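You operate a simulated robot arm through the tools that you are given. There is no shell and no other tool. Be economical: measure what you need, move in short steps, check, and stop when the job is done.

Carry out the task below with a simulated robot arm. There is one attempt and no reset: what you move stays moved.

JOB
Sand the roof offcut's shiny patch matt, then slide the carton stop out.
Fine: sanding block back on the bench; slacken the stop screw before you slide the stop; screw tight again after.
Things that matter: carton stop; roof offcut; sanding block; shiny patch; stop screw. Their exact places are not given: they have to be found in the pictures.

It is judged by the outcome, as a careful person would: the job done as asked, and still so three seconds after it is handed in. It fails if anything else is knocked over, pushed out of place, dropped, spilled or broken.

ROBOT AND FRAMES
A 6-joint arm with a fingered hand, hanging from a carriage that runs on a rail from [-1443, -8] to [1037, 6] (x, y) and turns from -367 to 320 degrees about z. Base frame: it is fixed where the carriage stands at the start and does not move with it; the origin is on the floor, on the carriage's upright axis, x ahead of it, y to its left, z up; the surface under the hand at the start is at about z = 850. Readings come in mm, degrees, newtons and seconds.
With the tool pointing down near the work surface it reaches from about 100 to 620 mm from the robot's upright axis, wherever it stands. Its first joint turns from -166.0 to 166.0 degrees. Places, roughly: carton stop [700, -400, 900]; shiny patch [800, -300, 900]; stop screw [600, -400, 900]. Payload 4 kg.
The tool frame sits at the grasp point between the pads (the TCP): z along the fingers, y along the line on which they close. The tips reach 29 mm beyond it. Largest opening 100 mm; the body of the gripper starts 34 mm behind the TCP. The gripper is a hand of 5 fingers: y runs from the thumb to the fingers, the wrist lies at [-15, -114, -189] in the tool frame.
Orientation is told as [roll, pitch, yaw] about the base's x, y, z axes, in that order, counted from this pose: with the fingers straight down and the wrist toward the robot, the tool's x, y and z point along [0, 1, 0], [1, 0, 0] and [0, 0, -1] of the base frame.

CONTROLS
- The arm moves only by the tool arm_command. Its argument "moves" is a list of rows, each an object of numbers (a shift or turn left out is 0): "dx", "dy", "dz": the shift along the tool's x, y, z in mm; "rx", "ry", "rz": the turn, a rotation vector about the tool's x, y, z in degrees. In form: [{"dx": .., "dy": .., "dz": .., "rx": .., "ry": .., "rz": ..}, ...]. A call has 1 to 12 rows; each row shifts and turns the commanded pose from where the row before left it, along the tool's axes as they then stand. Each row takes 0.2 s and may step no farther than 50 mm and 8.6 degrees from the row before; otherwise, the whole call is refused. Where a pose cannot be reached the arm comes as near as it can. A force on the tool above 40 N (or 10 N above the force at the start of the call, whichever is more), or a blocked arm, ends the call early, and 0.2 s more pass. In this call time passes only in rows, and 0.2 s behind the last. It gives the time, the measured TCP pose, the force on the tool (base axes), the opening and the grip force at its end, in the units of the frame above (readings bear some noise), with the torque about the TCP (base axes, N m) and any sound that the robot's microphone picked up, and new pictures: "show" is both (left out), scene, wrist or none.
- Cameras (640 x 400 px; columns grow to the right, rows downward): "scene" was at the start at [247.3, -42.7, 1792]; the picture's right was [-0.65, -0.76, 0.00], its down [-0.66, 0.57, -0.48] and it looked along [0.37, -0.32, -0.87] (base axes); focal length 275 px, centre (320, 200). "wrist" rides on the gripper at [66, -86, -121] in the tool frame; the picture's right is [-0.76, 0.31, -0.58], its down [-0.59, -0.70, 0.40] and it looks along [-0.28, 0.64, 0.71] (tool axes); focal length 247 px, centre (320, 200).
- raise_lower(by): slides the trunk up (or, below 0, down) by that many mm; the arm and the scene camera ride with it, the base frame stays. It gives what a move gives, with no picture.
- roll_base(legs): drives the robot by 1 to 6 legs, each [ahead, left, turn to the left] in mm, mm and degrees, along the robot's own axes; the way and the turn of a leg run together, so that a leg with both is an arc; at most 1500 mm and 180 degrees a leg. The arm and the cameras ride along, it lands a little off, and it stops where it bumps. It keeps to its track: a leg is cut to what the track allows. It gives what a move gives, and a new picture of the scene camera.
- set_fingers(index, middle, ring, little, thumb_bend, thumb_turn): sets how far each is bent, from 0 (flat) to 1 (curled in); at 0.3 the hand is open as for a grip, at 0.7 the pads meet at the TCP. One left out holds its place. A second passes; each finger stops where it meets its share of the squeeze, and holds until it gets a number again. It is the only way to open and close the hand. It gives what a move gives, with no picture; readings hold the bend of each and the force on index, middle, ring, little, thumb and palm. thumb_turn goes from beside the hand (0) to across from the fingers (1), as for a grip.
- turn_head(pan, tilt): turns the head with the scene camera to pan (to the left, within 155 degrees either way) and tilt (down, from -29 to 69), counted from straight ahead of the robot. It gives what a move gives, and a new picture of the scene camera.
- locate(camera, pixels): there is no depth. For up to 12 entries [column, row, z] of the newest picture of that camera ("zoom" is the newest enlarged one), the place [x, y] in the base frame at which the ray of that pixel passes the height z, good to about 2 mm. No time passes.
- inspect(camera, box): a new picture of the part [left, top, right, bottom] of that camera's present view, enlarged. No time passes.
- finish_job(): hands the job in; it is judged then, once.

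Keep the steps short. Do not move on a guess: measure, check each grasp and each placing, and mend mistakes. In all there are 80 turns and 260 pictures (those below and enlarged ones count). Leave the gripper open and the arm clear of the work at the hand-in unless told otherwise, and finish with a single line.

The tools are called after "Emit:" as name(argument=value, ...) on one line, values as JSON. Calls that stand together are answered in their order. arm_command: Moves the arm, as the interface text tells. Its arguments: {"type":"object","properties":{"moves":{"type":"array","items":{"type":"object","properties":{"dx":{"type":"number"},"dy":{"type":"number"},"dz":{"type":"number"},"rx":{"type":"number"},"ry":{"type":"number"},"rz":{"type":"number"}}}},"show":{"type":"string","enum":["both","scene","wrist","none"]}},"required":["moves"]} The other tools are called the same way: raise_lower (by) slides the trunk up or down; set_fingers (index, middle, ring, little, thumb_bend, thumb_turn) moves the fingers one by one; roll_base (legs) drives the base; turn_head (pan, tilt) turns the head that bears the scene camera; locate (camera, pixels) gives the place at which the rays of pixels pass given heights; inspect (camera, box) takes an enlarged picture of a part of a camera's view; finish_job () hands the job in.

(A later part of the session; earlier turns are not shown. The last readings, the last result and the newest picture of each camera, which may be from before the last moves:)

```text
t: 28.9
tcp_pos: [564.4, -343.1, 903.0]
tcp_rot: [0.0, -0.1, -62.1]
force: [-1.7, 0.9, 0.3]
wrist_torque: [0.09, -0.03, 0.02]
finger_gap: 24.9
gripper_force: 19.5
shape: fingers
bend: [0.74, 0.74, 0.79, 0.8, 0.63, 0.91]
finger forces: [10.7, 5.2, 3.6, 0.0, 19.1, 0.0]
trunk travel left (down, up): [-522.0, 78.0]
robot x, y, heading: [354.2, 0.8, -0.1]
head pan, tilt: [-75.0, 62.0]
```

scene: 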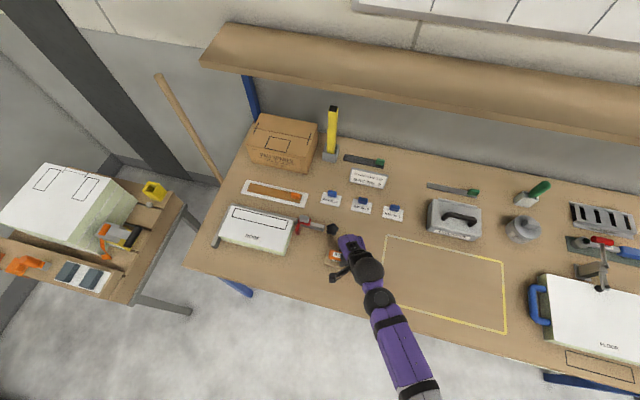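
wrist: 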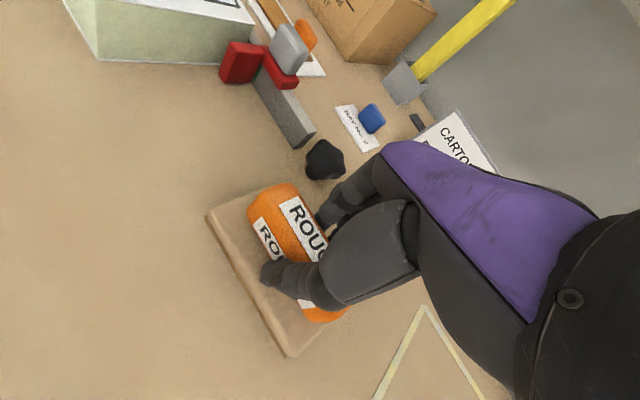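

The bench is now carrying the load. Opening the hand and lifting clear.

Emit:
set_fingers(index=0.3, middle=0.3, ring=0.3, little=0.3, thumb_bend=0.3, thumb_turn=1.0)

Emit:
arm_command(moves=[{"dz": -20}, {"dz": -40}, {"dz": -40}, {"dz": -30}], show="both")

```text
t: 29.9
tcp_pos: [564.1, -342.3, 902.1]
tcp_rot: [0.0, 0.0, -62.0]
force: [0.0, -0.3, 0.8]
wrist_torque: [0.03, -0.01, 0.02]
finger_gap: 98.5
gripper_force: 0.0
shape: fingers
bend: [0.3, 0.3, 0.3, 0.3, 0.3, 0.98]
finger forces: [0.0, 0.0, 0.0, 0.0, 0.0, 0.0]
trunk travel left (down, up): [-522.0, 78.0]
robot x, y, heading: [358.7, 1.3, 0.0]
head pan, tilt: [-75.0, 62.0]
```

```text
t: 30.9
tcp_pos: [563.6, -343.0, 1032.8]
tcp_rot: [0.0, 0.0, -62.0]
force: [0.3, 0.7, -0.4]
wrist_torque: [0.01, -0.03, 0.03]
finger_gap: 98.3
gripper_force: 0.0
shape: fingers
bend: [0.3, 0.3, 0.3, 0.3, 0.3, 0.98]
finger forces: [0.0, 0.1, 0.0, 0.1, 0.0, 0.0]
trunk travel left (down, up): [-522.0, 78.0]
robot x, y, heading: [355.6, 0.5, 0.3]
head pan, tilt: [-75.0, 62.0]
```

scene: 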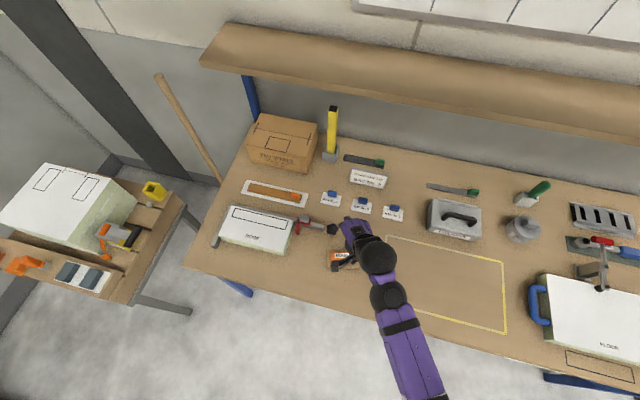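
wrist: 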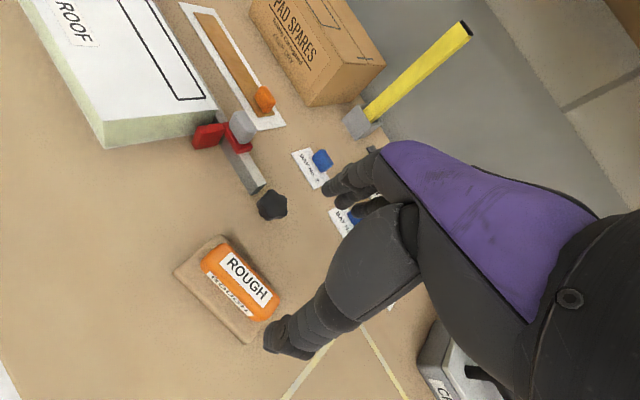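

The sanding block is back in its spot. Now I'll triangulate the knob and the stop from both cameras.

Emit:
locate(camera="wrist", pixels=[[272, 204, 860], [272, 204, 870], [272, 204, 880], [272, 204, 890], [240, 127, 900], [240, 127, 910], [240, 127, 920], [208, 135, 890], [254, 188, 870]])

Emit:
inspect(camera="scene", box=[290, 205, 350, 245])

Emit:
inspect(camera="wrist", box=[170, 90, 320, 230])

```text
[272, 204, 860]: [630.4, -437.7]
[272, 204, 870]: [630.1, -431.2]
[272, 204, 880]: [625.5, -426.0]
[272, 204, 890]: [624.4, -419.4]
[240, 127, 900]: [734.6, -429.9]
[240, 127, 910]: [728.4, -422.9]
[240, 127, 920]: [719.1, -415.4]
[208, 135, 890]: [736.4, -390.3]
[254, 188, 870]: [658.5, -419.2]
```

```text
10.00 times, centred on (320, 225) of scene
```

zoom: 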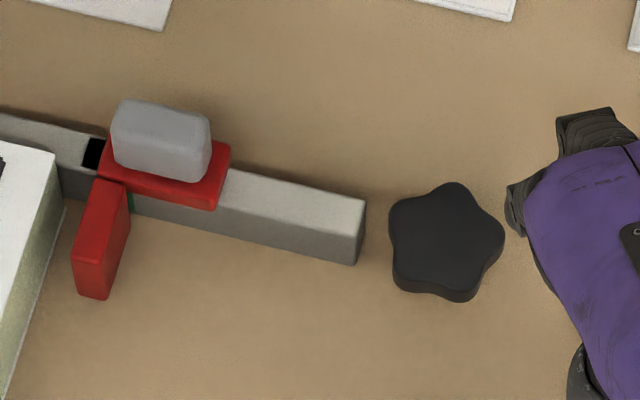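

```text
2.86 times, centred on (245, 160) of wrist
```

zoom: 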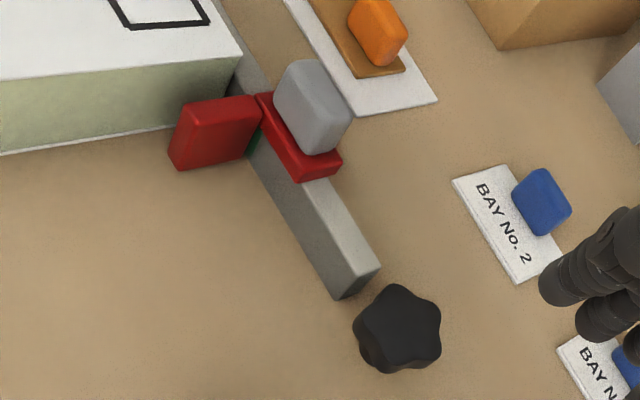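

I want a closer view of the rail marks near the stop, so I move the hand +120 mm in x at a safe height.

Emit:
arm_command(moves=[{"dx": 35, "dy": 19}, {"dx": 35, "dy": 19}, {"dx": 36, "dy": 18}, {"dz": 30}], show="wrist")

Emit:
inspect(camera="wrist", box=[120, 100, 340, 280])

```text
t: 31.9
tcp_pos: [685.5, -342.2, 1002.4]
tcp_rot: [0.0, 0.1, -62.1]
force: [1.1, -0.6, 0.1]
wrist_torque: [0.0, 0.01, 0.01]
finger_gap: 98.4
gripper_force: 0.0
shape: fingers
bend: [0.3, 0.3, 0.3, 0.3, 0.3, 0.98]
finger forces: [0.0, 0.0, 0.0, 0.0, 0.0, 0.1]
trunk travel left (down, up): [-522.0, 78.0]
robot x, y, heading: [352.3, 5.3, 0.2]
head pan, tilt: [-75.0, 62.0]
```

wrist: 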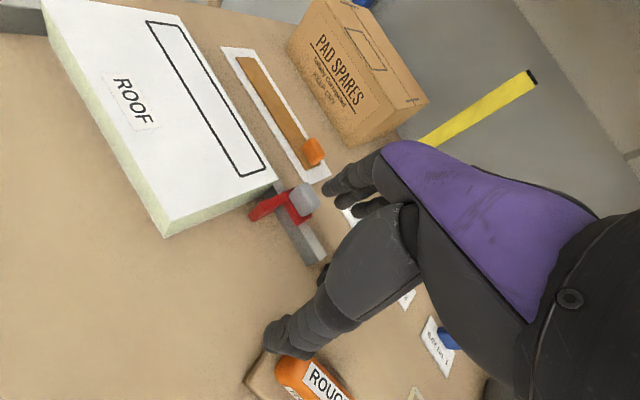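

```text
2.22 times, centred on (230, 190) of wrist
```

zoom: 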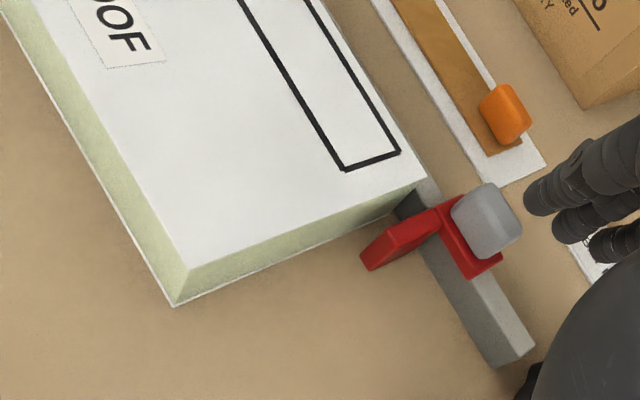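

Measuring rail height and knob outline from an enlarged scene view.

Emit:
inspect(camera="scene", box=[290, 205, 350, 245])

Emit:
locate(camera="zoom", pixels=[[356, 265, 850], [357, 236, 860], [357, 236, 870], [357, 236, 880], [366, 200, 870], [390, 212, 872], [503, 240, 872], [457, 182, 872], [435, 290, 872], [458, 302, 862], [107, 298, 850], [107, 298, 860]])

Emit:
inspect(camera="scene", box=[290, 205, 350, 245])

Emit:
locate(camera="zoom", pixels=[[127, 185, 890], [75, 258, 890], [100, 268, 890], [125, 105, 910], [210, 120, 910], [198, 182, 910], [115, 158, 910], [232, 150, 880], [215, 210, 880], [105, 178, 885], [90, 152, 870], [130, 205, 865]])

```text
10.00 times, centred on (320, 225) of scene
```

zoom: 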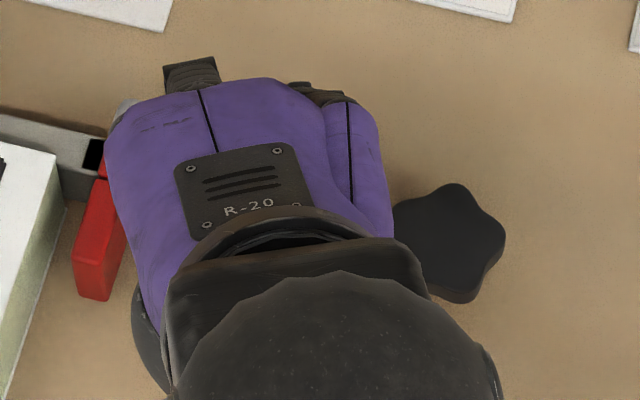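

```text
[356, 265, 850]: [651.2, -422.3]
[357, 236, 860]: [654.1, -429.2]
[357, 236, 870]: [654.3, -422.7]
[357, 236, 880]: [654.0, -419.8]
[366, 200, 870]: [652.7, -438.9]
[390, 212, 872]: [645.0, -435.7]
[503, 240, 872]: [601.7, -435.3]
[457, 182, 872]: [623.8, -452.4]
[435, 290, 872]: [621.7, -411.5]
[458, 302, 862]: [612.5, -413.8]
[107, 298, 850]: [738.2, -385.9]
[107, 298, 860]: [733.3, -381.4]
```

```text
10.00 times, centred on (320, 225) of scene
```

zoom: 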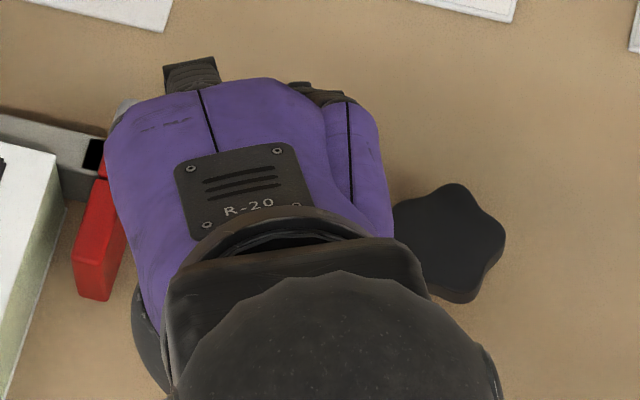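

```text
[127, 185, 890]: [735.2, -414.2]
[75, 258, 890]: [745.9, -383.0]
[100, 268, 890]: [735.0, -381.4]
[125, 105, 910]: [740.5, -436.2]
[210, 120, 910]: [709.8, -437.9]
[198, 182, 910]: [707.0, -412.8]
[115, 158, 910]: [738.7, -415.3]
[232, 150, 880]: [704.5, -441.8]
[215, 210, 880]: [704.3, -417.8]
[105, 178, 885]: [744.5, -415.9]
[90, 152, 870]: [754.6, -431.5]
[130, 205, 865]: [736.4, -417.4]
```

Knob centre ≈(624,−431), top ≈875, radius ≈21. The rail end is only 8 mm beyond it, so I'll pinch with thumb and index/middle along y and turn counter-clockwise to slacken. Moving above the knob with yaw −100.

Emit:
arm_command(moves=[{"dx": -32, "dy": 16.6}, {"dx": -32, "dy": 16.6}, {"dx": -32, "dy": 16.6}, {"rz": 7.6}, {"rz": 7.6}, {"rz": 7.6}, {"rz": 7.6}, {"rz": 7.6}, {"dz": 30}])

Emit:
inspect(camera="wrist", box=[160, 120, 420, 360])

```text
t: 33.9
tcp_pos: [622.2, -429.5, 972.3]
tcp_rot: [0.0, 0.1, -100.2]
force: [0.4, -0.1, -0.3]
wrist_torque: [0.01, 0.04, 0.0]
finger_gap: 98.5
gripper_force: 0.1
shape: fingers
bend: [0.3, 0.3, 0.3, 0.3, 0.3, 0.98]
finger forces: [0.0, 0.1, 0.1, 0.1, 0.0, 0.0]
trunk travel left (down, up): [-522.0, 78.0]
robot x, y, heading: [355.8, -1.1, 0.1]
head pan, tilt: [-75.0, 62.0]
```

scene: 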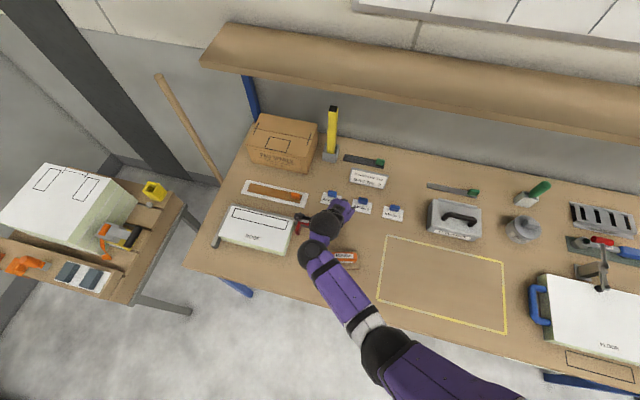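
wrist: 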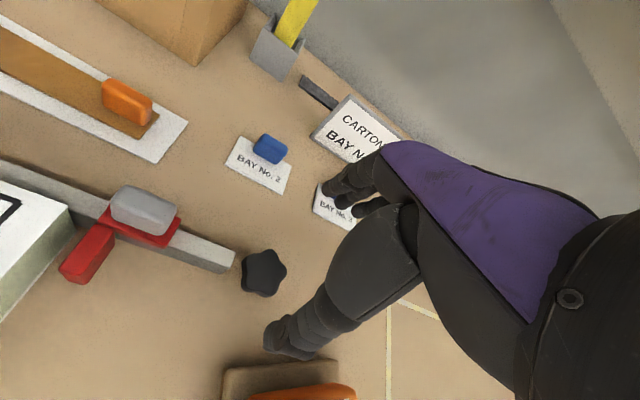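

```text
1.67 times, centred on (290, 240) of wrist
```

zoom: 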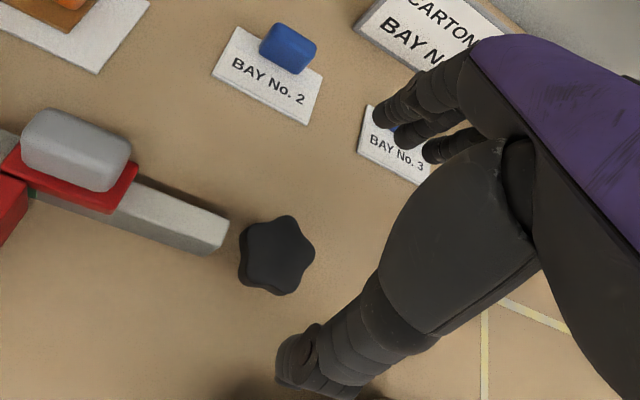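

Emit:
locate(camera="wrist", pixels=[[264, 272, 872], [264, 272, 880], [145, 210, 905], [160, 192, 910], [118, 188, 910], [235, 258, 870]])

Emit:
arm_command(moves=[{"dz": 30}, {"dz": 25}, {"dz": 10}], show="wrist")

```text
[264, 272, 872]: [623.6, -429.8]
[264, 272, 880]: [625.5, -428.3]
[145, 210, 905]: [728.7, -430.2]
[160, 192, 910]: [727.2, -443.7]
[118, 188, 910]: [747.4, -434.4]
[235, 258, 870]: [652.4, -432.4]
```

```text
t: 34.7
tcp_pos: [620.1, -432.0, 907.6]
tcp_rot: [0.0, -0.1, -100.1]
force: [-0.1, -0.1, 0.7]
wrist_torque: [0.0, -0.03, 0.01]
finger_gap: 98.7
gripper_force: 0.1
shape: fingers
bend: [0.3, 0.3, 0.3, 0.3, 0.3, 0.98]
finger forces: [0.0, 0.0, 0.0, 0.0, 0.1, 0.0]
trunk travel left (down, up): [-522.0, 78.0]
robot x, y, heading: [354.2, -1.1, 0.0]
head pan, tilt: [-75.0, 62.0]
```

wrist: 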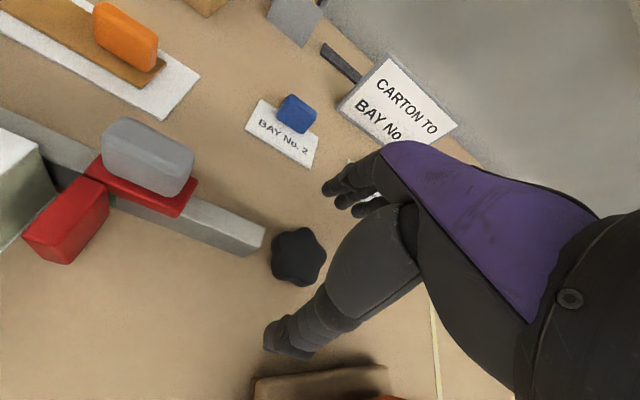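

Centring by 3–4 mm and going down to TCP z≈885 (tips about 6 mm above the bench).

Emit:
arm_command(moves=[{"dx": 3.2, "dy": -1.5, "dz": 12}, {"dz": 8}, {"dz": 3}], show="wrist")

Emit:
set_fingers(index=0.55, middle=0.55, thumb_bend=0.55)

Emit:
inspect(camera="wrist", box=[220, 150, 400, 350])

```text
t: 35.5
tcp_pos: [625.3, -428.1, 884.6]
tcp_rot: [0.0, 0.0, -100.0]
force: [0.6, -0.7, 0.2]
wrist_torque: [0.02, -0.02, 0.02]
finger_gap: 98.7
gripper_force: 0.1
shape: fingers
bend: [0.3, 0.3, 0.3, 0.3, 0.3, 0.98]
finger forces: [0.0, 0.0, 0.0, 0.1, 0.0, 0.0]
trunk travel left (down, up): [-522.0, 78.0]
robot x, y, heading: [356.4, 1.5, -0.2]
head pan, tilt: [-75.0, 62.0]
```

wrist: 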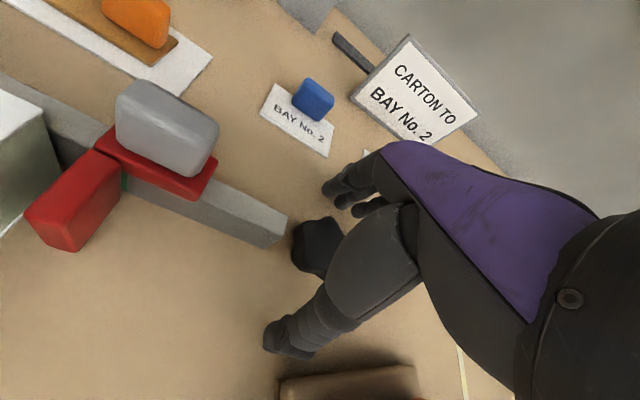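

```text
t: 36.5
tcp_pos: [626.3, -429.3, 884.7]
tcp_rot: [-0.1, 0.0, -100.0]
force: [-0.7, 0.0, -0.7]
wrist_torque: [-0.02, -0.01, -0.01]
finger_gap: 38.0
gripper_force: 0.1
shape: fingers
bend: [0.55, 0.55, 0.3, 0.3, 0.55, 1.0]
finger forces: [0.1, 0.1, 0.0, 0.0, 0.2, 0.1]
trunk travel left (down, up): [-522.0, 78.0]
robot x, y, heading: [352.6, 0.4, -0.1]
head pan, tilt: [-75.0, 62.0]
```

```text
2.00 times, centred on (310, 250) of wrist
```

zoom: 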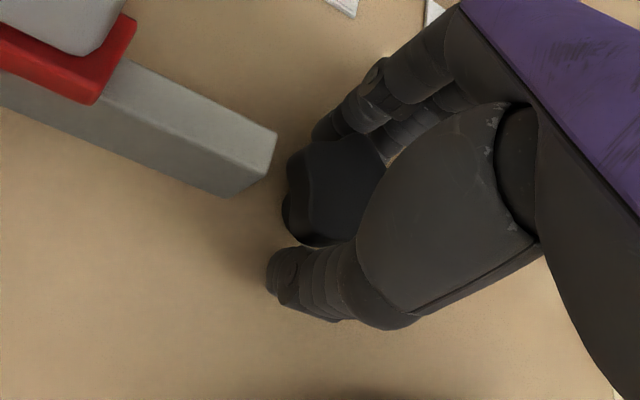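

Thumb and fingers are either side of the knob. Squeezing onto it.

Emit:
set_fingers(index=0.75, middle=0.75, thumb_bend=0.75)

Emit:
inspect(camera="wrist", box=[220, 150, 400, 350])

```text
t: 37.5
tcp_pos: [625.1, -428.4, 883.8]
tcp_rot: [-0.1, -0.1, -100.0]
force: [-1.5, -1.7, -4.6]
wrist_torque: [0.01, 0.03, 0.01]
finger_gap: 31.0
gripper_force: 17.4
shape: fingers
bend: [0.58, 0.64, 0.3, 0.3, 0.62, 1.0]
finger forces: [9.9, 8.3, 0.0, 0.0, 16.0, 0.0]
trunk travel left (down, up): [-522.0, 78.0]
robot x, y, heading: [351.9, 2.6, -0.0]
head pan, tilt: [-75.0, 62.0]
```

```text
2.00 times, centred on (310, 250) of wrist
```

zoom: 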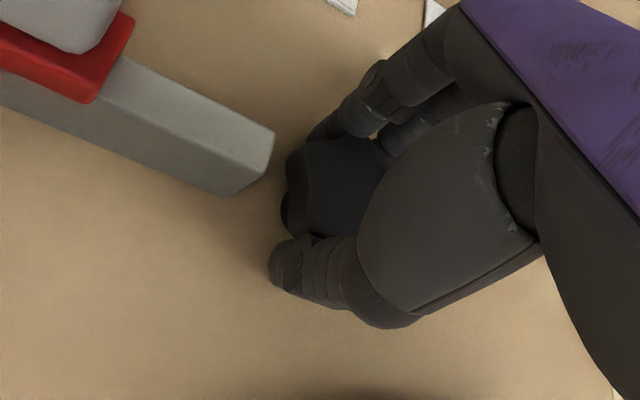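

The grip is good. Now turning counter-clockwise (rz negative) in small steps and watching torque.

Emit:
arm_command(moves=[{"rz": -6}, {"rz": -6}, {"rz": -6}, {"rz": -6}], show="wrist")

Emit:
inspect(camera="wrist", box=[220, 150, 400, 350])

```text
t: 38.5
tcp_pos: [624.2, -430.0, 885.3]
tcp_rot: [0.0, 0.0, -76.0]
force: [-3.7, 0.8, -2.9]
wrist_torque: [0.04, 0.03, -0.03]
finger_gap: 30.8
gripper_force: 17.0
shape: fingers
bend: [0.58, 0.64, 0.3, 0.3, 0.62, 1.0]
finger forces: [9.3, 7.9, 0.0, 0.0, 16.7, 0.0]
trunk travel left (down, up): [-522.0, 78.0]
robot x, y, heading: [356.1, 5.1, -0.3]
head pan, tilt: [-75.0, 62.0]
```

wrist: 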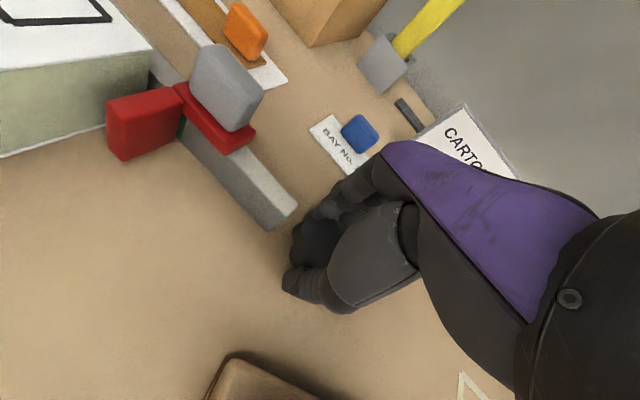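

```text
2.00 times, centred on (310, 250) of wrist
```

zoom: 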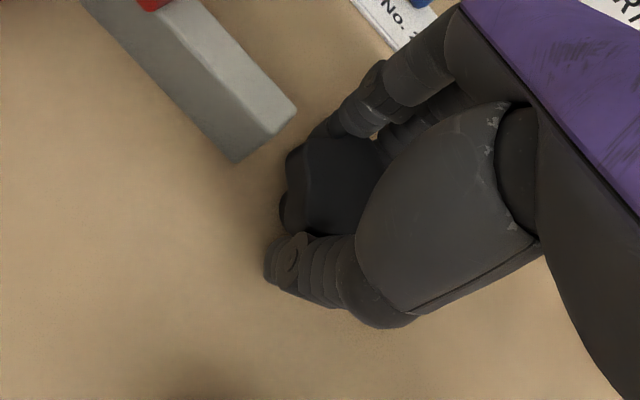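

The knob turns along with the hand, at low torque. Continuing another 24°.

Emit:
arm_command(moves=[{"rz": -6}, {"rz": -6}, {"rz": -6}, {"rz": -6}], show="wrist")

Emit:
inspect(camera="wrist", box=[220, 150, 400, 350])

```text
t: 39.5
tcp_pos: [624.6, -429.3, 883.9]
tcp_rot: [0.0, 0.0, -52.0]
force: [1.5, -1.6, -7.8]
wrist_torque: [0.05, -0.01, -0.09]
finger_gap: 30.9
gripper_force: 17.4
shape: fingers
bend: [0.58, 0.64, 0.3, 0.3, 0.62, 1.0]
finger forces: [10.2, 8.5, 0.0, 0.0, 16.1, 0.0]
trunk travel left (down, up): [-522.0, 78.0]
robot x, y, heading: [355.4, -0.2, 0.1]
head pan, tilt: [-75.0, 62.0]
```

wrist: 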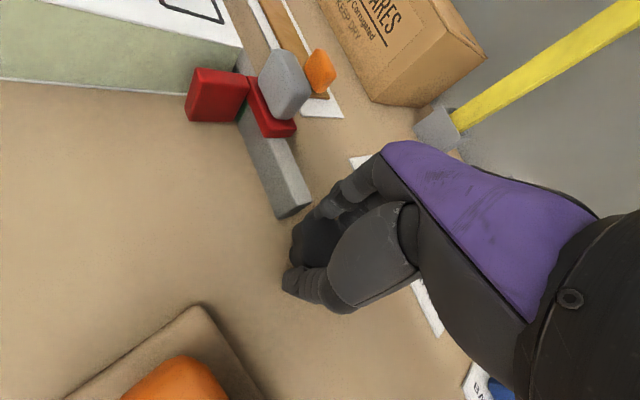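

```text
2.00 times, centred on (310, 250) of wrist
```

zoom: 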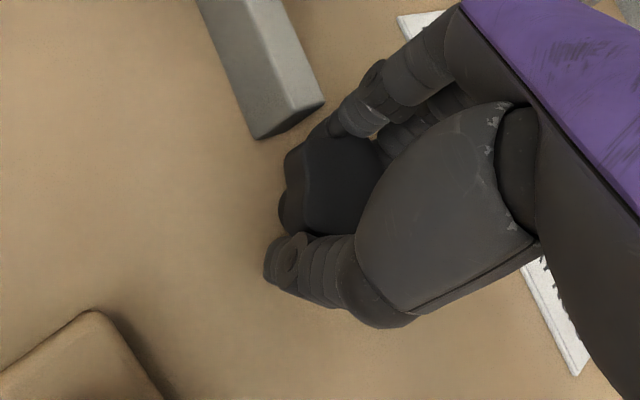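

48° so far. I open, lift 30 mm, rotate back 56° and regrip for another turn.

Emit:
set_fingers(index=0.35, middle=0.35, thumb_bend=0.35)

Emit:
arm_command(moves=[{"dz": -30}, {"rz": 8}, {"rz": 8}, {"rz": 8}, {"rz": 8}, {"rz": 8}, {"rz": 8}, {"rz": 8}], show="both")

Emit:
inspect(camera="wrist", box=[220, 180, 380, 300])

```text
t: 40.5
tcp_pos: [625.8, -430.9, 884.9]
tcp_rot: [0.0, 0.0, -52.0]
force: [0.5, -0.6, -1.0]
wrist_torque: [0.01, 0.04, -0.01]
finger_gap: 86.4
gripper_force: 0.0
shape: fingers
bend: [0.35, 0.35, 0.3, 0.3, 0.35, 0.98]
finger forces: [0.1, 0.0, 0.1, 0.1, 0.0, 0.0]
trunk travel left (down, up): [-522.0, 78.0]
robot x, y, heading: [352.5, 1.0, -0.2]
head pan, tilt: [-75.0, 62.0]
```

```text
t: 42.3
tcp_pos: [626.2, -429.8, 914.4]
tcp_rot: [0.0, 0.2, -108.1]
force: [0.3, 0.3, -0.6]
wrist_torque: [0.01, -0.03, 0.0]
finger_gap: 86.4
gripper_force: 0.0
shape: fingers
bend: [0.35, 0.35, 0.3, 0.3, 0.35, 0.98]
finger forces: [0.1, 0.1, 0.0, 0.1, 0.0, 0.0]
trunk travel left (down, up): [-522.0, 78.0]
robot x, y, heading: [353.3, -0.3, -0.1]
head pan, tilt: [-75.0, 62.0]
```

scene: 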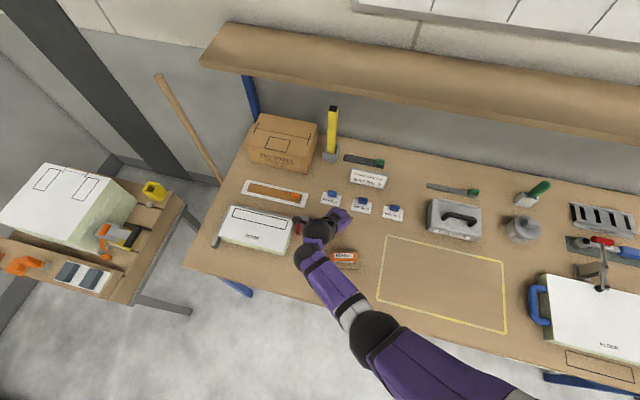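
wrist: 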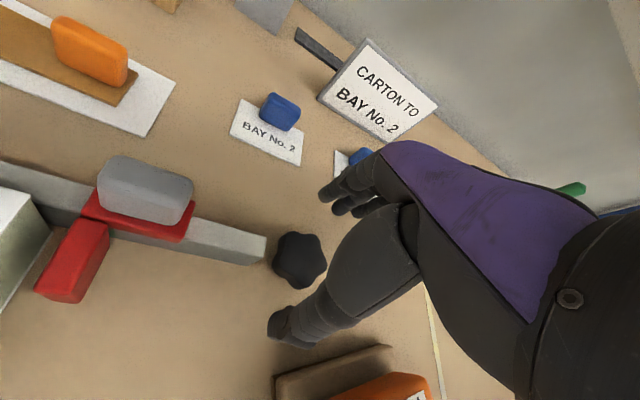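

```text
3.33 times, centred on (300, 240) of wrist
```

zoom: 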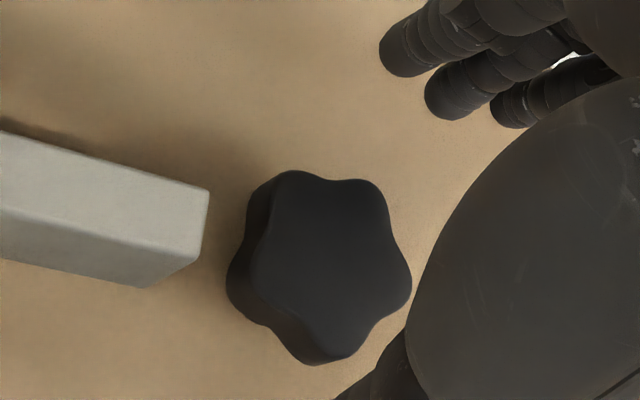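

Second turn: down, grip, turn counter-clockwise 54°.

Emit:
arm_command(moves=[{"dz": 20}, {"dz": 10}], show="none")

Emit:
set_fingers(index=0.75, middle=0.75, thumb_bend=0.75)

Emit:
arm_command(moves=[{"rz": -6}, {"rz": -6}, {"rz": -6}, {"rz": -6}, {"rz": -6}, {"rz": -6}, {"rz": -6}, {"rz": -6}, {"rz": -6}], show="wrist")

```text
t: 42.9
tcp_pos: [626.0, -427.7, 884.5]
tcp_rot: [0.0, 0.0, -108.1]
force: [0.8, -0.4, -0.4]
wrist_torque: [-0.02, 0.01, -0.01]
finger_gap: 86.3
gripper_force: 0.1
shape: fingers
bend: [0.35, 0.35, 0.3, 0.3, 0.35, 0.98]
finger forces: [0.0, 0.0, 0.0, 0.0, 0.0, 0.0]
trunk travel left (down, up): [-522.0, 78.0]
robot x, y, heading: [359.0, 2.3, -0.1]
head pan, tilt: [-75.0, 62.0]
```

```text
t: 43.9
tcp_pos: [626.7, -430.5, 883.0]
tcp_rot: [0.0, 0.0, -108.1]
force: [0.7, -3.4, -6.0]
wrist_torque: [0.02, -0.02, 0.01]
finger_gap: 29.0
gripper_force: 16.8
shape: fingers
bend: [0.58, 0.62, 0.3, 0.3, 0.63, 1.0]
finger forces: [9.1, 8.7, 0.1, 0.0, 15.6, 0.0]
trunk travel left (down, up): [-522.0, 78.0]
robot x, y, heading: [355.0, 5.2, -0.1]
head pan, tilt: [-75.0, 62.0]
```

```text
t: 45.9
tcp_pos: [625.4, -428.8, 883.7]
tcp_rot: [0.0, -0.1, -53.9]
force: [2.8, 0.1, -5.0]
wrist_torque: [0.07, -0.05, -0.04]
finger_gap: 28.6
gripper_force: 16.9
shape: fingers
bend: [0.58, 0.63, 0.3, 0.3, 0.63, 1.0]
finger forces: [9.6, 7.9, 0.1, 0.1, 15.9, 0.0]
trunk travel left (down, up): [-522.0, 78.0]
robot x, y, heading: [355.1, 1.4, -0.1]
head pan, tilt: [-75.0, 62.0]
```

wrist: 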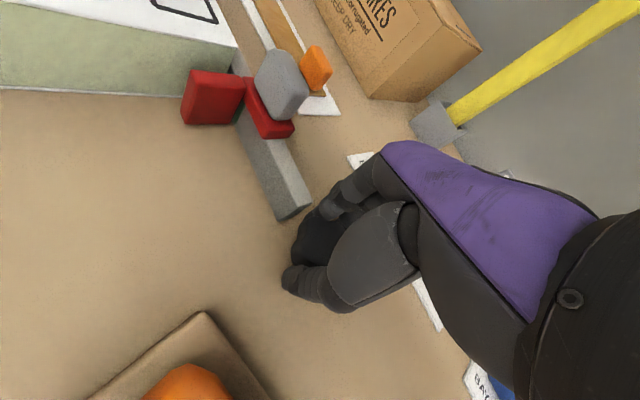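

The screw is slackened by about 100°. I release, rise, and go over the stop's grey grip at ≈(718,−426).

Emit:
set_fingers(index=0.35, middle=0.35, thumb_bend=0.35)

Emit:
arm_command(moves=[{"dz": -40}, {"dz": -50}, {"rz": 7.2}, {"rz": 7.2}, {"rz": 7.2}, {"rz": 7.2}, {"rz": 7.3}, {"dx": 31, "dy": -1}, {"dx": 31, "dy": -1}, {"dx": 31, "dy": -1}])

Emit:
inspect(camera="wrist", box=[180, 150, 400, 350])

```text
t: 46.9
tcp_pos: [625.4, -429.2, 885.9]
tcp_rot: [-0.1, 0.0, -54.1]
force: [0.2, 1.0, -0.2]
wrist_torque: [0.02, 0.0, 0.0]
finger_gap: 86.3
gripper_force: 0.0
shape: fingers
bend: [0.35, 0.35, 0.3, 0.3, 0.35, 0.98]
finger forces: [0.0, 0.1, 0.0, 0.0, 0.0, 0.0]
trunk travel left (down, up): [-522.0, 78.0]
robot x, y, heading: [356.7, 1.4, -0.1]
head pan, tilt: [-75.0, 62.0]
```

```text
t: 49.1
tcp_pos: [719.5, -426.5, 974.8]
tcp_rot: [0.0, 0.0, -90.2]
force: [-0.7, -1.6, -0.1]
wrist_torque: [0.0, 0.02, -0.01]
finger_gap: 86.5
gripper_force: 0.0
shape: fingers
bend: [0.35, 0.35, 0.3, 0.3, 0.35, 0.98]
finger forces: [0.1, 0.1, 0.0, 0.0, 0.0, 0.1]
trunk travel left (down, up): [-522.0, 78.0]
robot x, y, heading: [356.4, 1.5, 0.1]
head pan, tilt: [-75.0, 62.0]
```

scene: 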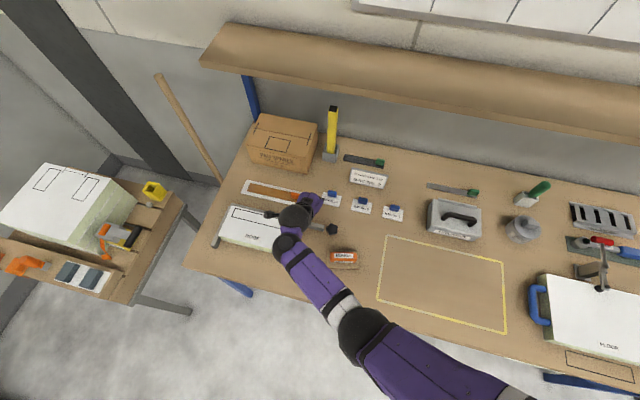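
wrist: 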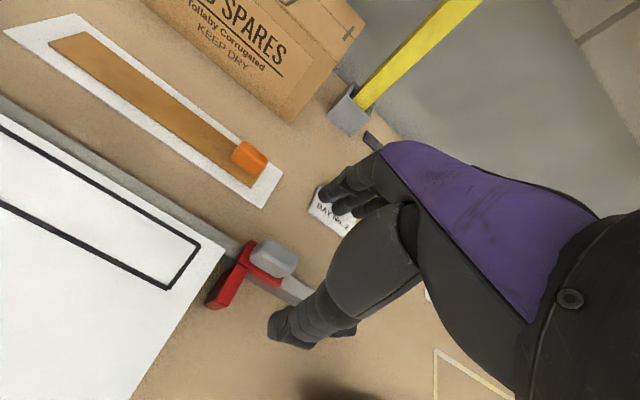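

```text
2.00 times, centred on (290, 250) of wrist
```

zoom: 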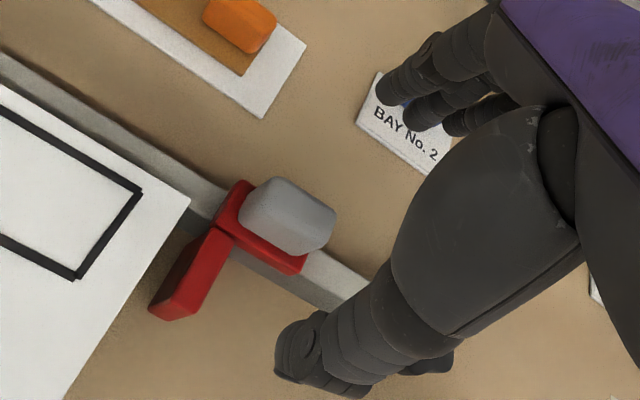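

Emit:
locate(camera="zoom", pixels=[[240, 212, 905], [268, 178, 905], [335, 215, 905], [305, 250, 890], [160, 315, 855], [218, 230, 890], [285, 215, 905]])

Emit:
arm_command(moves=[{"dz": 25}, {"dz": 20}, {"dz": 10}], show="wrist")

Emit:
inspect(camera="wrist", box=[180, 150, 400, 350])

```text
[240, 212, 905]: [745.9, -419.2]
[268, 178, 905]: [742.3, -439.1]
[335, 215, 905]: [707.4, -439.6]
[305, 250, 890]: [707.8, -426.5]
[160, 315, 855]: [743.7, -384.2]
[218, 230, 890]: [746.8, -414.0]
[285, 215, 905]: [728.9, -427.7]
```

```text
t: 49.9
tcp_pos: [719.7, -426.0, 919.7]
tcp_rot: [0.0, 0.0, -90.2]
force: [0.3, -0.2, -0.5]
wrist_torque: [-0.01, -0.02, -0.02]
finger_gap: 86.5
gripper_force: 0.0
shape: fingers
bend: [0.35, 0.35, 0.3, 0.3, 0.35, 0.98]
finger forces: [0.0, 0.1, 0.0, 0.0, 0.0, 0.1]
trunk travel left (down, up): [-522.0, 78.0]
robot x, y, heading: [358.0, 2.8, 0.0]
head pan, tilt: [-75.0, 62.0]
```

wrist: 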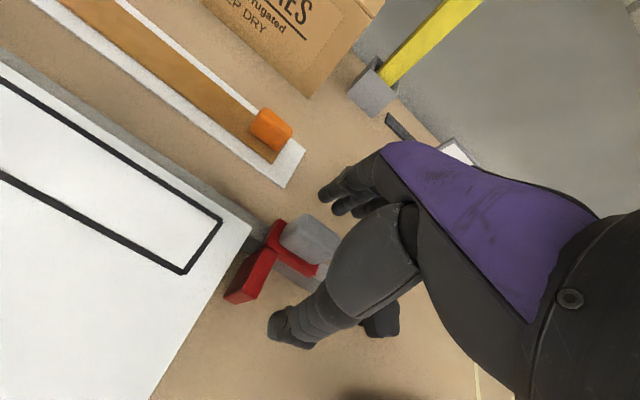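

```text
2.00 times, centred on (290, 250) of wrist
```

zoom: 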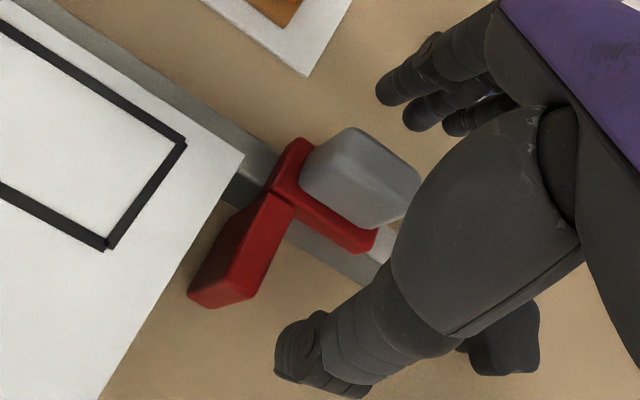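

The grey grip lies between thumb and fingers, and the thumb is clear of the red tongue. Closing gently.

Emit:
set_fingers(index=0.58, middle=0.58, thumb_bend=0.58)

Emit:
inspect(camera="wrist", box=[180, 150, 400, 350])

```text
t: 50.9
tcp_pos: [719.7, -427.1, 918.9]
tcp_rot: [-0.1, -0.1, -90.1]
force: [0.5, -0.4, -1.1]
wrist_torque: [-0.01, 0.0, 0.0]
finger_gap: 33.0
gripper_force: 0.0
shape: fingers
bend: [0.57, 0.57, 0.3, 0.3, 0.57, 1.0]
finger forces: [0.1, 0.0, 0.0, 0.0, 0.1, 0.0]
trunk travel left (down, up): [-522.0, 78.0]
robot x, y, heading: [356.6, 0.4, 0.0]
head pan, tilt: [-75.0, 62.0]
```

```text
2.00 times, centred on (290, 250) of wrist
```

zoom: 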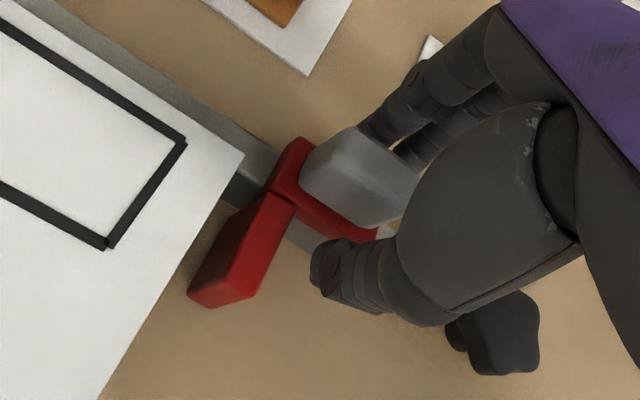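

Emit:
arm_command(moves=[{"dz": 4}], show="none")

Emit:
set_fingers(index=0.72, middle=0.72, thumb_bend=0.72)

Emit:
arm_command(moves=[{"dx": -5}, {"dx": -5}], show="wrist")

Emit:
inspect(camera="wrist", box=[180, 150, 400, 350])

```text
t: 51.3
tcp_pos: [720.1, -426.1, 914.2]
tcp_rot: [0.0, -0.1, -90.1]
force: [-0.2, 0.8, -0.5]
wrist_torque: [0.0, 0.04, 0.01]
finger_gap: 33.0
gripper_force: 0.1
shape: fingers
bend: [0.57, 0.57, 0.3, 0.3, 0.57, 1.0]
finger forces: [0.0, 0.0, 0.0, 0.0, 0.1, 0.1]
trunk travel left (down, up): [-522.0, 78.0]
robot x, y, heading: [351.8, 1.6, 0.0]
head pan, tilt: [-75.0, 62.0]
```

```text
t: 52.3
tcp_pos: [718.7, -427.7, 916.0]
tcp_rot: [-0.1, -0.1, -90.2]
force: [1.2, -6.4, -3.0]
wrist_torque: [-0.15, -0.03, 0.09]
finger_gap: 19.6
gripper_force: 11.1
shape: fingers
bend: [0.63, 0.64, 0.3, 0.3, 0.65, 1.0]
finger forces: [6.9, 7.0, 0.1, 0.0, 8.2, 0.1]
trunk travel left (down, up): [-522.0, 78.0]
robot x, y, heading: [355.0, 3.4, 0.0]
head pan, tilt: [-75.0, 62.0]
```

```text
t: 52.9
tcp_pos: [710.1, -427.9, 913.7]
tcp_rot: [0.0, -0.1, -90.2]
force: [0.4, -6.2, -2.3]
wrist_torque: [-0.1, 0.0, 0.04]
finger_gap: 19.7
gripper_force: 10.8
shape: fingers
bend: [0.63, 0.64, 0.3, 0.3, 0.65, 1.0]
finger forces: [6.5, 6.9, 0.1, 0.1, 8.2, 0.1]
trunk travel left (down, up): [-522.0, 78.0]
robot x, y, heading: [353.3, 1.1, -0.1]
head pan, tilt: [-75.0, 62.0]
```

wrist: 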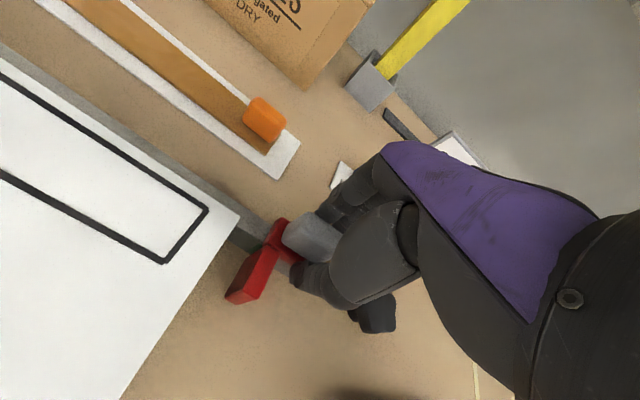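

```text
2.00 times, centred on (290, 250) of wrist
```

zoom: 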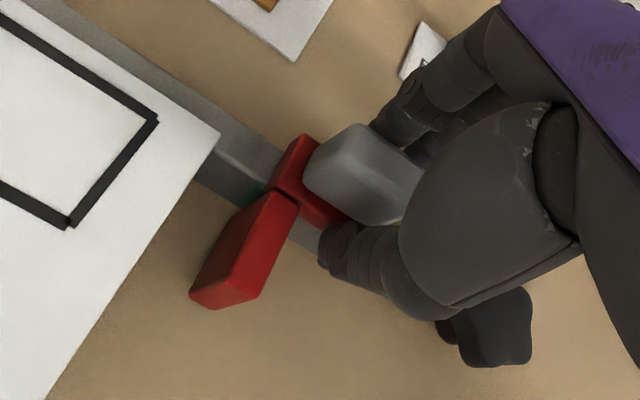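

The stop slides freely and a green mark is appearing behind it. Continuing outward in small steps while watching force.

Emit:
arm_command(moves=[{"dx": -5}, {"dx": -5}, {"dx": -5}, {"dx": -5}], show="wrist")

Emit:
inspect(camera="wrist", box=[180, 150, 400, 350])

Emit:
inspect(camera="scene", box=[270, 195, 350, 255])

```text
t: 53.9
tcp_pos: [686.7, -427.9, 914.6]
tcp_rot: [0.0, -0.1, -90.2]
force: [1.5, -5.4, -2.3]
wrist_torque: [-0.09, -0.01, 0.03]
finger_gap: 19.5
gripper_force: 11.1
shape: fingers
bend: [0.63, 0.64, 0.3, 0.3, 0.65, 1.0]
finger forces: [6.6, 6.8, 0.1, 0.1, 8.1, 0.0]
trunk travel left (down, up): [-522.0, 78.0]
robot x, y, heading: [354.1, 2.7, 0.2]
head pan, tilt: [-75.0, 62.0]
```

wrist: 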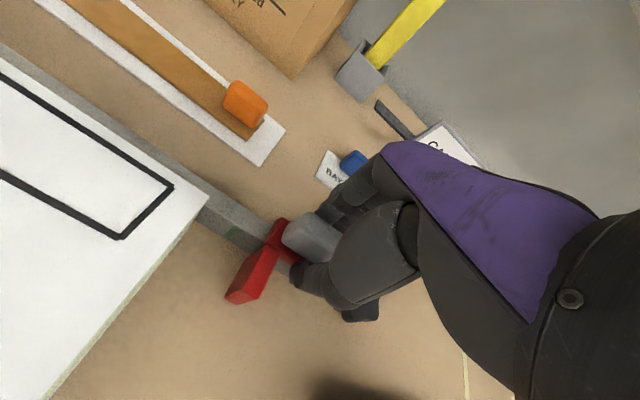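

```text
2.00 times, centred on (290, 250) of wrist
```

zoom: 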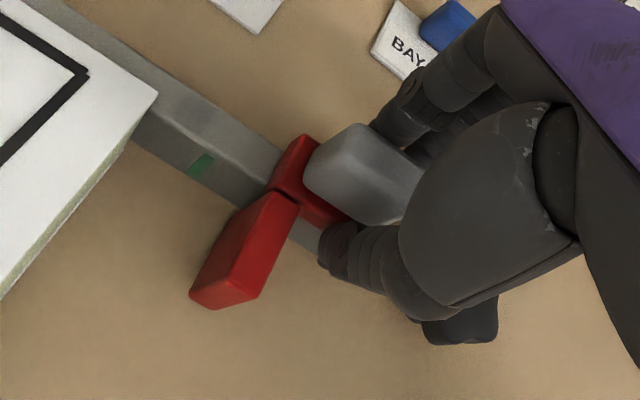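

```text
6.67 times, centred on (310, 225) of scene
```

zoom: 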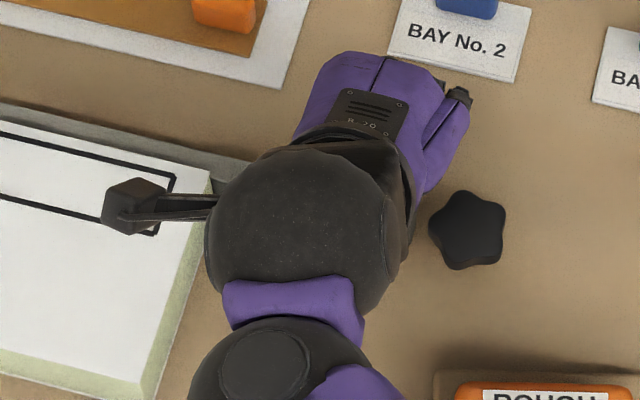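

Emit:
arm_command(moves=[{"dx": -4}, {"dx": -4}, {"dx": -3}], show="wrist")

Emit:
inspect(camera="wrist", box=[140, 140, 400, 360])

```text
t: 54.7
tcp_pos: [678.4, -428.2, 915.4]
tcp_rot: [0.1, 0.0, -90.3]
force: [0.7, -7.5, -4.4]
wrist_torque: [-0.2, -0.03, 0.02]
finger_gap: 19.4
gripper_force: 10.4
shape: fingers
bend: [0.63, 0.63, 0.3, 0.3, 0.65, 1.0]
finger forces: [7.0, 7.2, 0.0, 0.0, 6.9, 0.0]
trunk travel left (down, up): [-522.0, 78.0]
robot x, y, heading: [354.3, 4.8, -0.2]
head pan, tilt: [-75.0, 62.0]
```

wrist: 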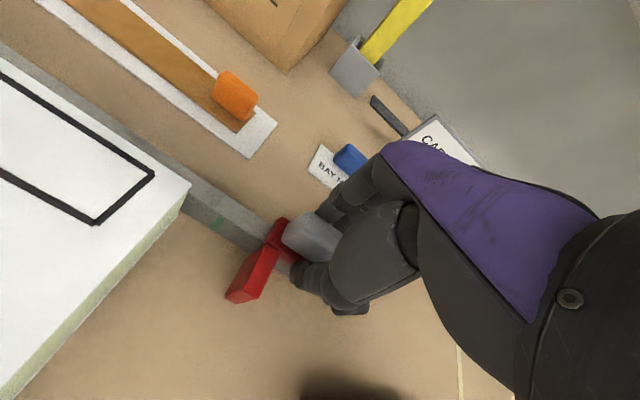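

```text
1.82 times, centred on (270, 250) of wrist
```

zoom: 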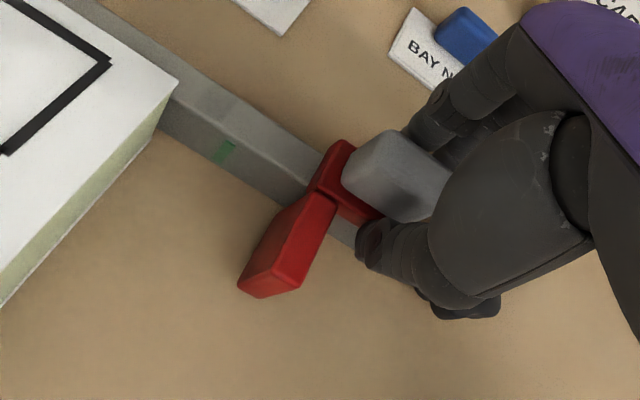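

Emit:
locate(camera="zoom", pixels=[[238, 290, 855], [330, 198, 890], [225, 152, 862], [180, 85, 870]])

Emit:
inspect(camera="scene", box=[270, 195, 350, 255])

```text
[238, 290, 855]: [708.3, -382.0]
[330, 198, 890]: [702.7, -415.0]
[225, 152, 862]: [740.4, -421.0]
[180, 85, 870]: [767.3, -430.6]
```

```text
6.67 times, centred on (310, 225) of scene
```

zoom: 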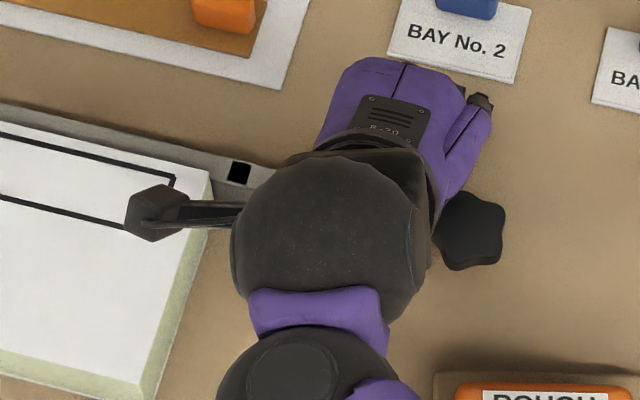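

Emit:
locate(camera="zoom", pixels=[[238, 172, 870], [238, 172, 880]])

Emit:
inspect(camera="scene", box=[285, 210, 310, 230])

Emit:
inspect(camera="wrist", box=[190, 160, 310, 280])

```text
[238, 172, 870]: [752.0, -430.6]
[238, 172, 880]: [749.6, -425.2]
```

```text
16.00 times, centred on (298, 220) of scene
```

zoom: 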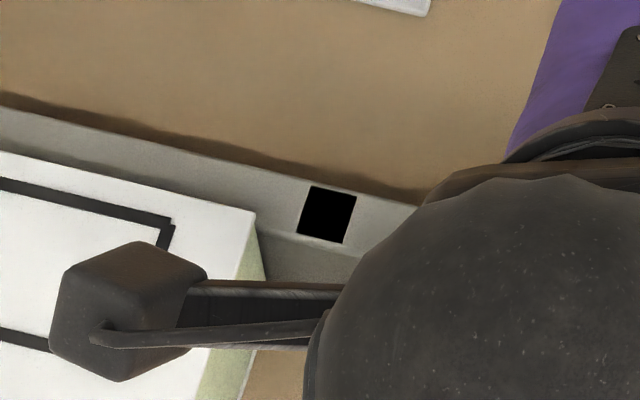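

```text
3.33 times, centred on (250, 220) of wrist
```

zoom: 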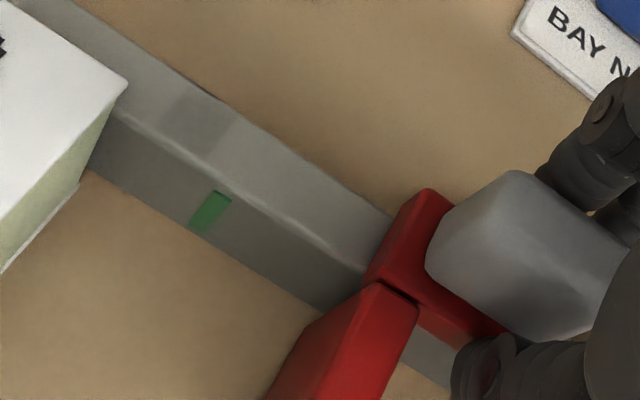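

The stop has moved about 40 mm. The black square and green mark are fixed on the rail. I'll nudge a few mm more to see whether there's an end stop.

Emit:
arm_command(moves=[{"dx": -2}, {"dx": -2}, {"dx": -2}], show="wrist")

Emit:
inspect(camera="wrist", box=[140, 140, 400, 360])

Emit:
locate(camera="zoom", pixels=[[238, 290, 855], [330, 198, 890]])

```text
t: 55.5
tcp_pos: [671.9, -427.1, 916.1]
tcp_rot: [-0.1, 0.0, -90.2]
force: [1.4, -7.8, -6.8]
wrist_torque: [-0.15, -0.05, 0.04]
finger_gap: 19.7
gripper_force: 10.6
shape: fingers
bend: [0.62, 0.63, 0.3, 0.3, 0.65, 1.0]
finger forces: [6.6, 6.9, 0.0, 0.0, 7.0, 0.1]
trunk travel left (down, up): [-522.0, 78.0]
robot x, y, heading: [353.4, 1.1, -0.2]
head pan, tilt: [-75.0, 62.0]
```

wrist: 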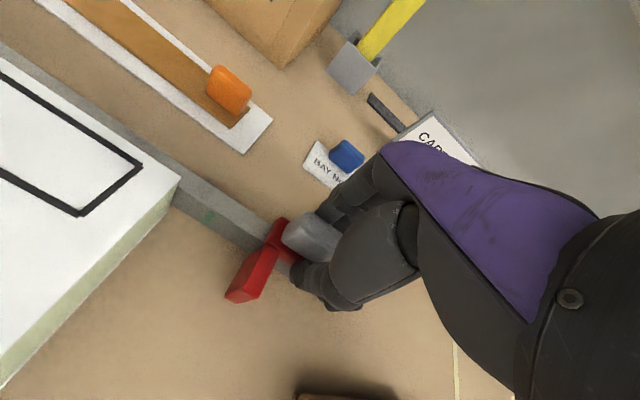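

```text
1.82 times, centred on (270, 250) of wrist
```

zoom: 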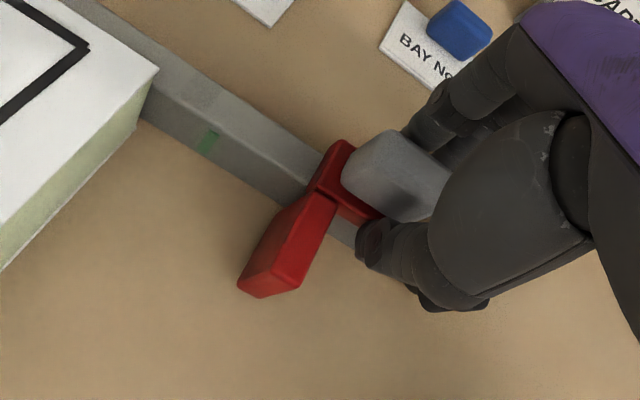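

```text
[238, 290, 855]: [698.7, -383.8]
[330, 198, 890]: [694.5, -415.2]
```

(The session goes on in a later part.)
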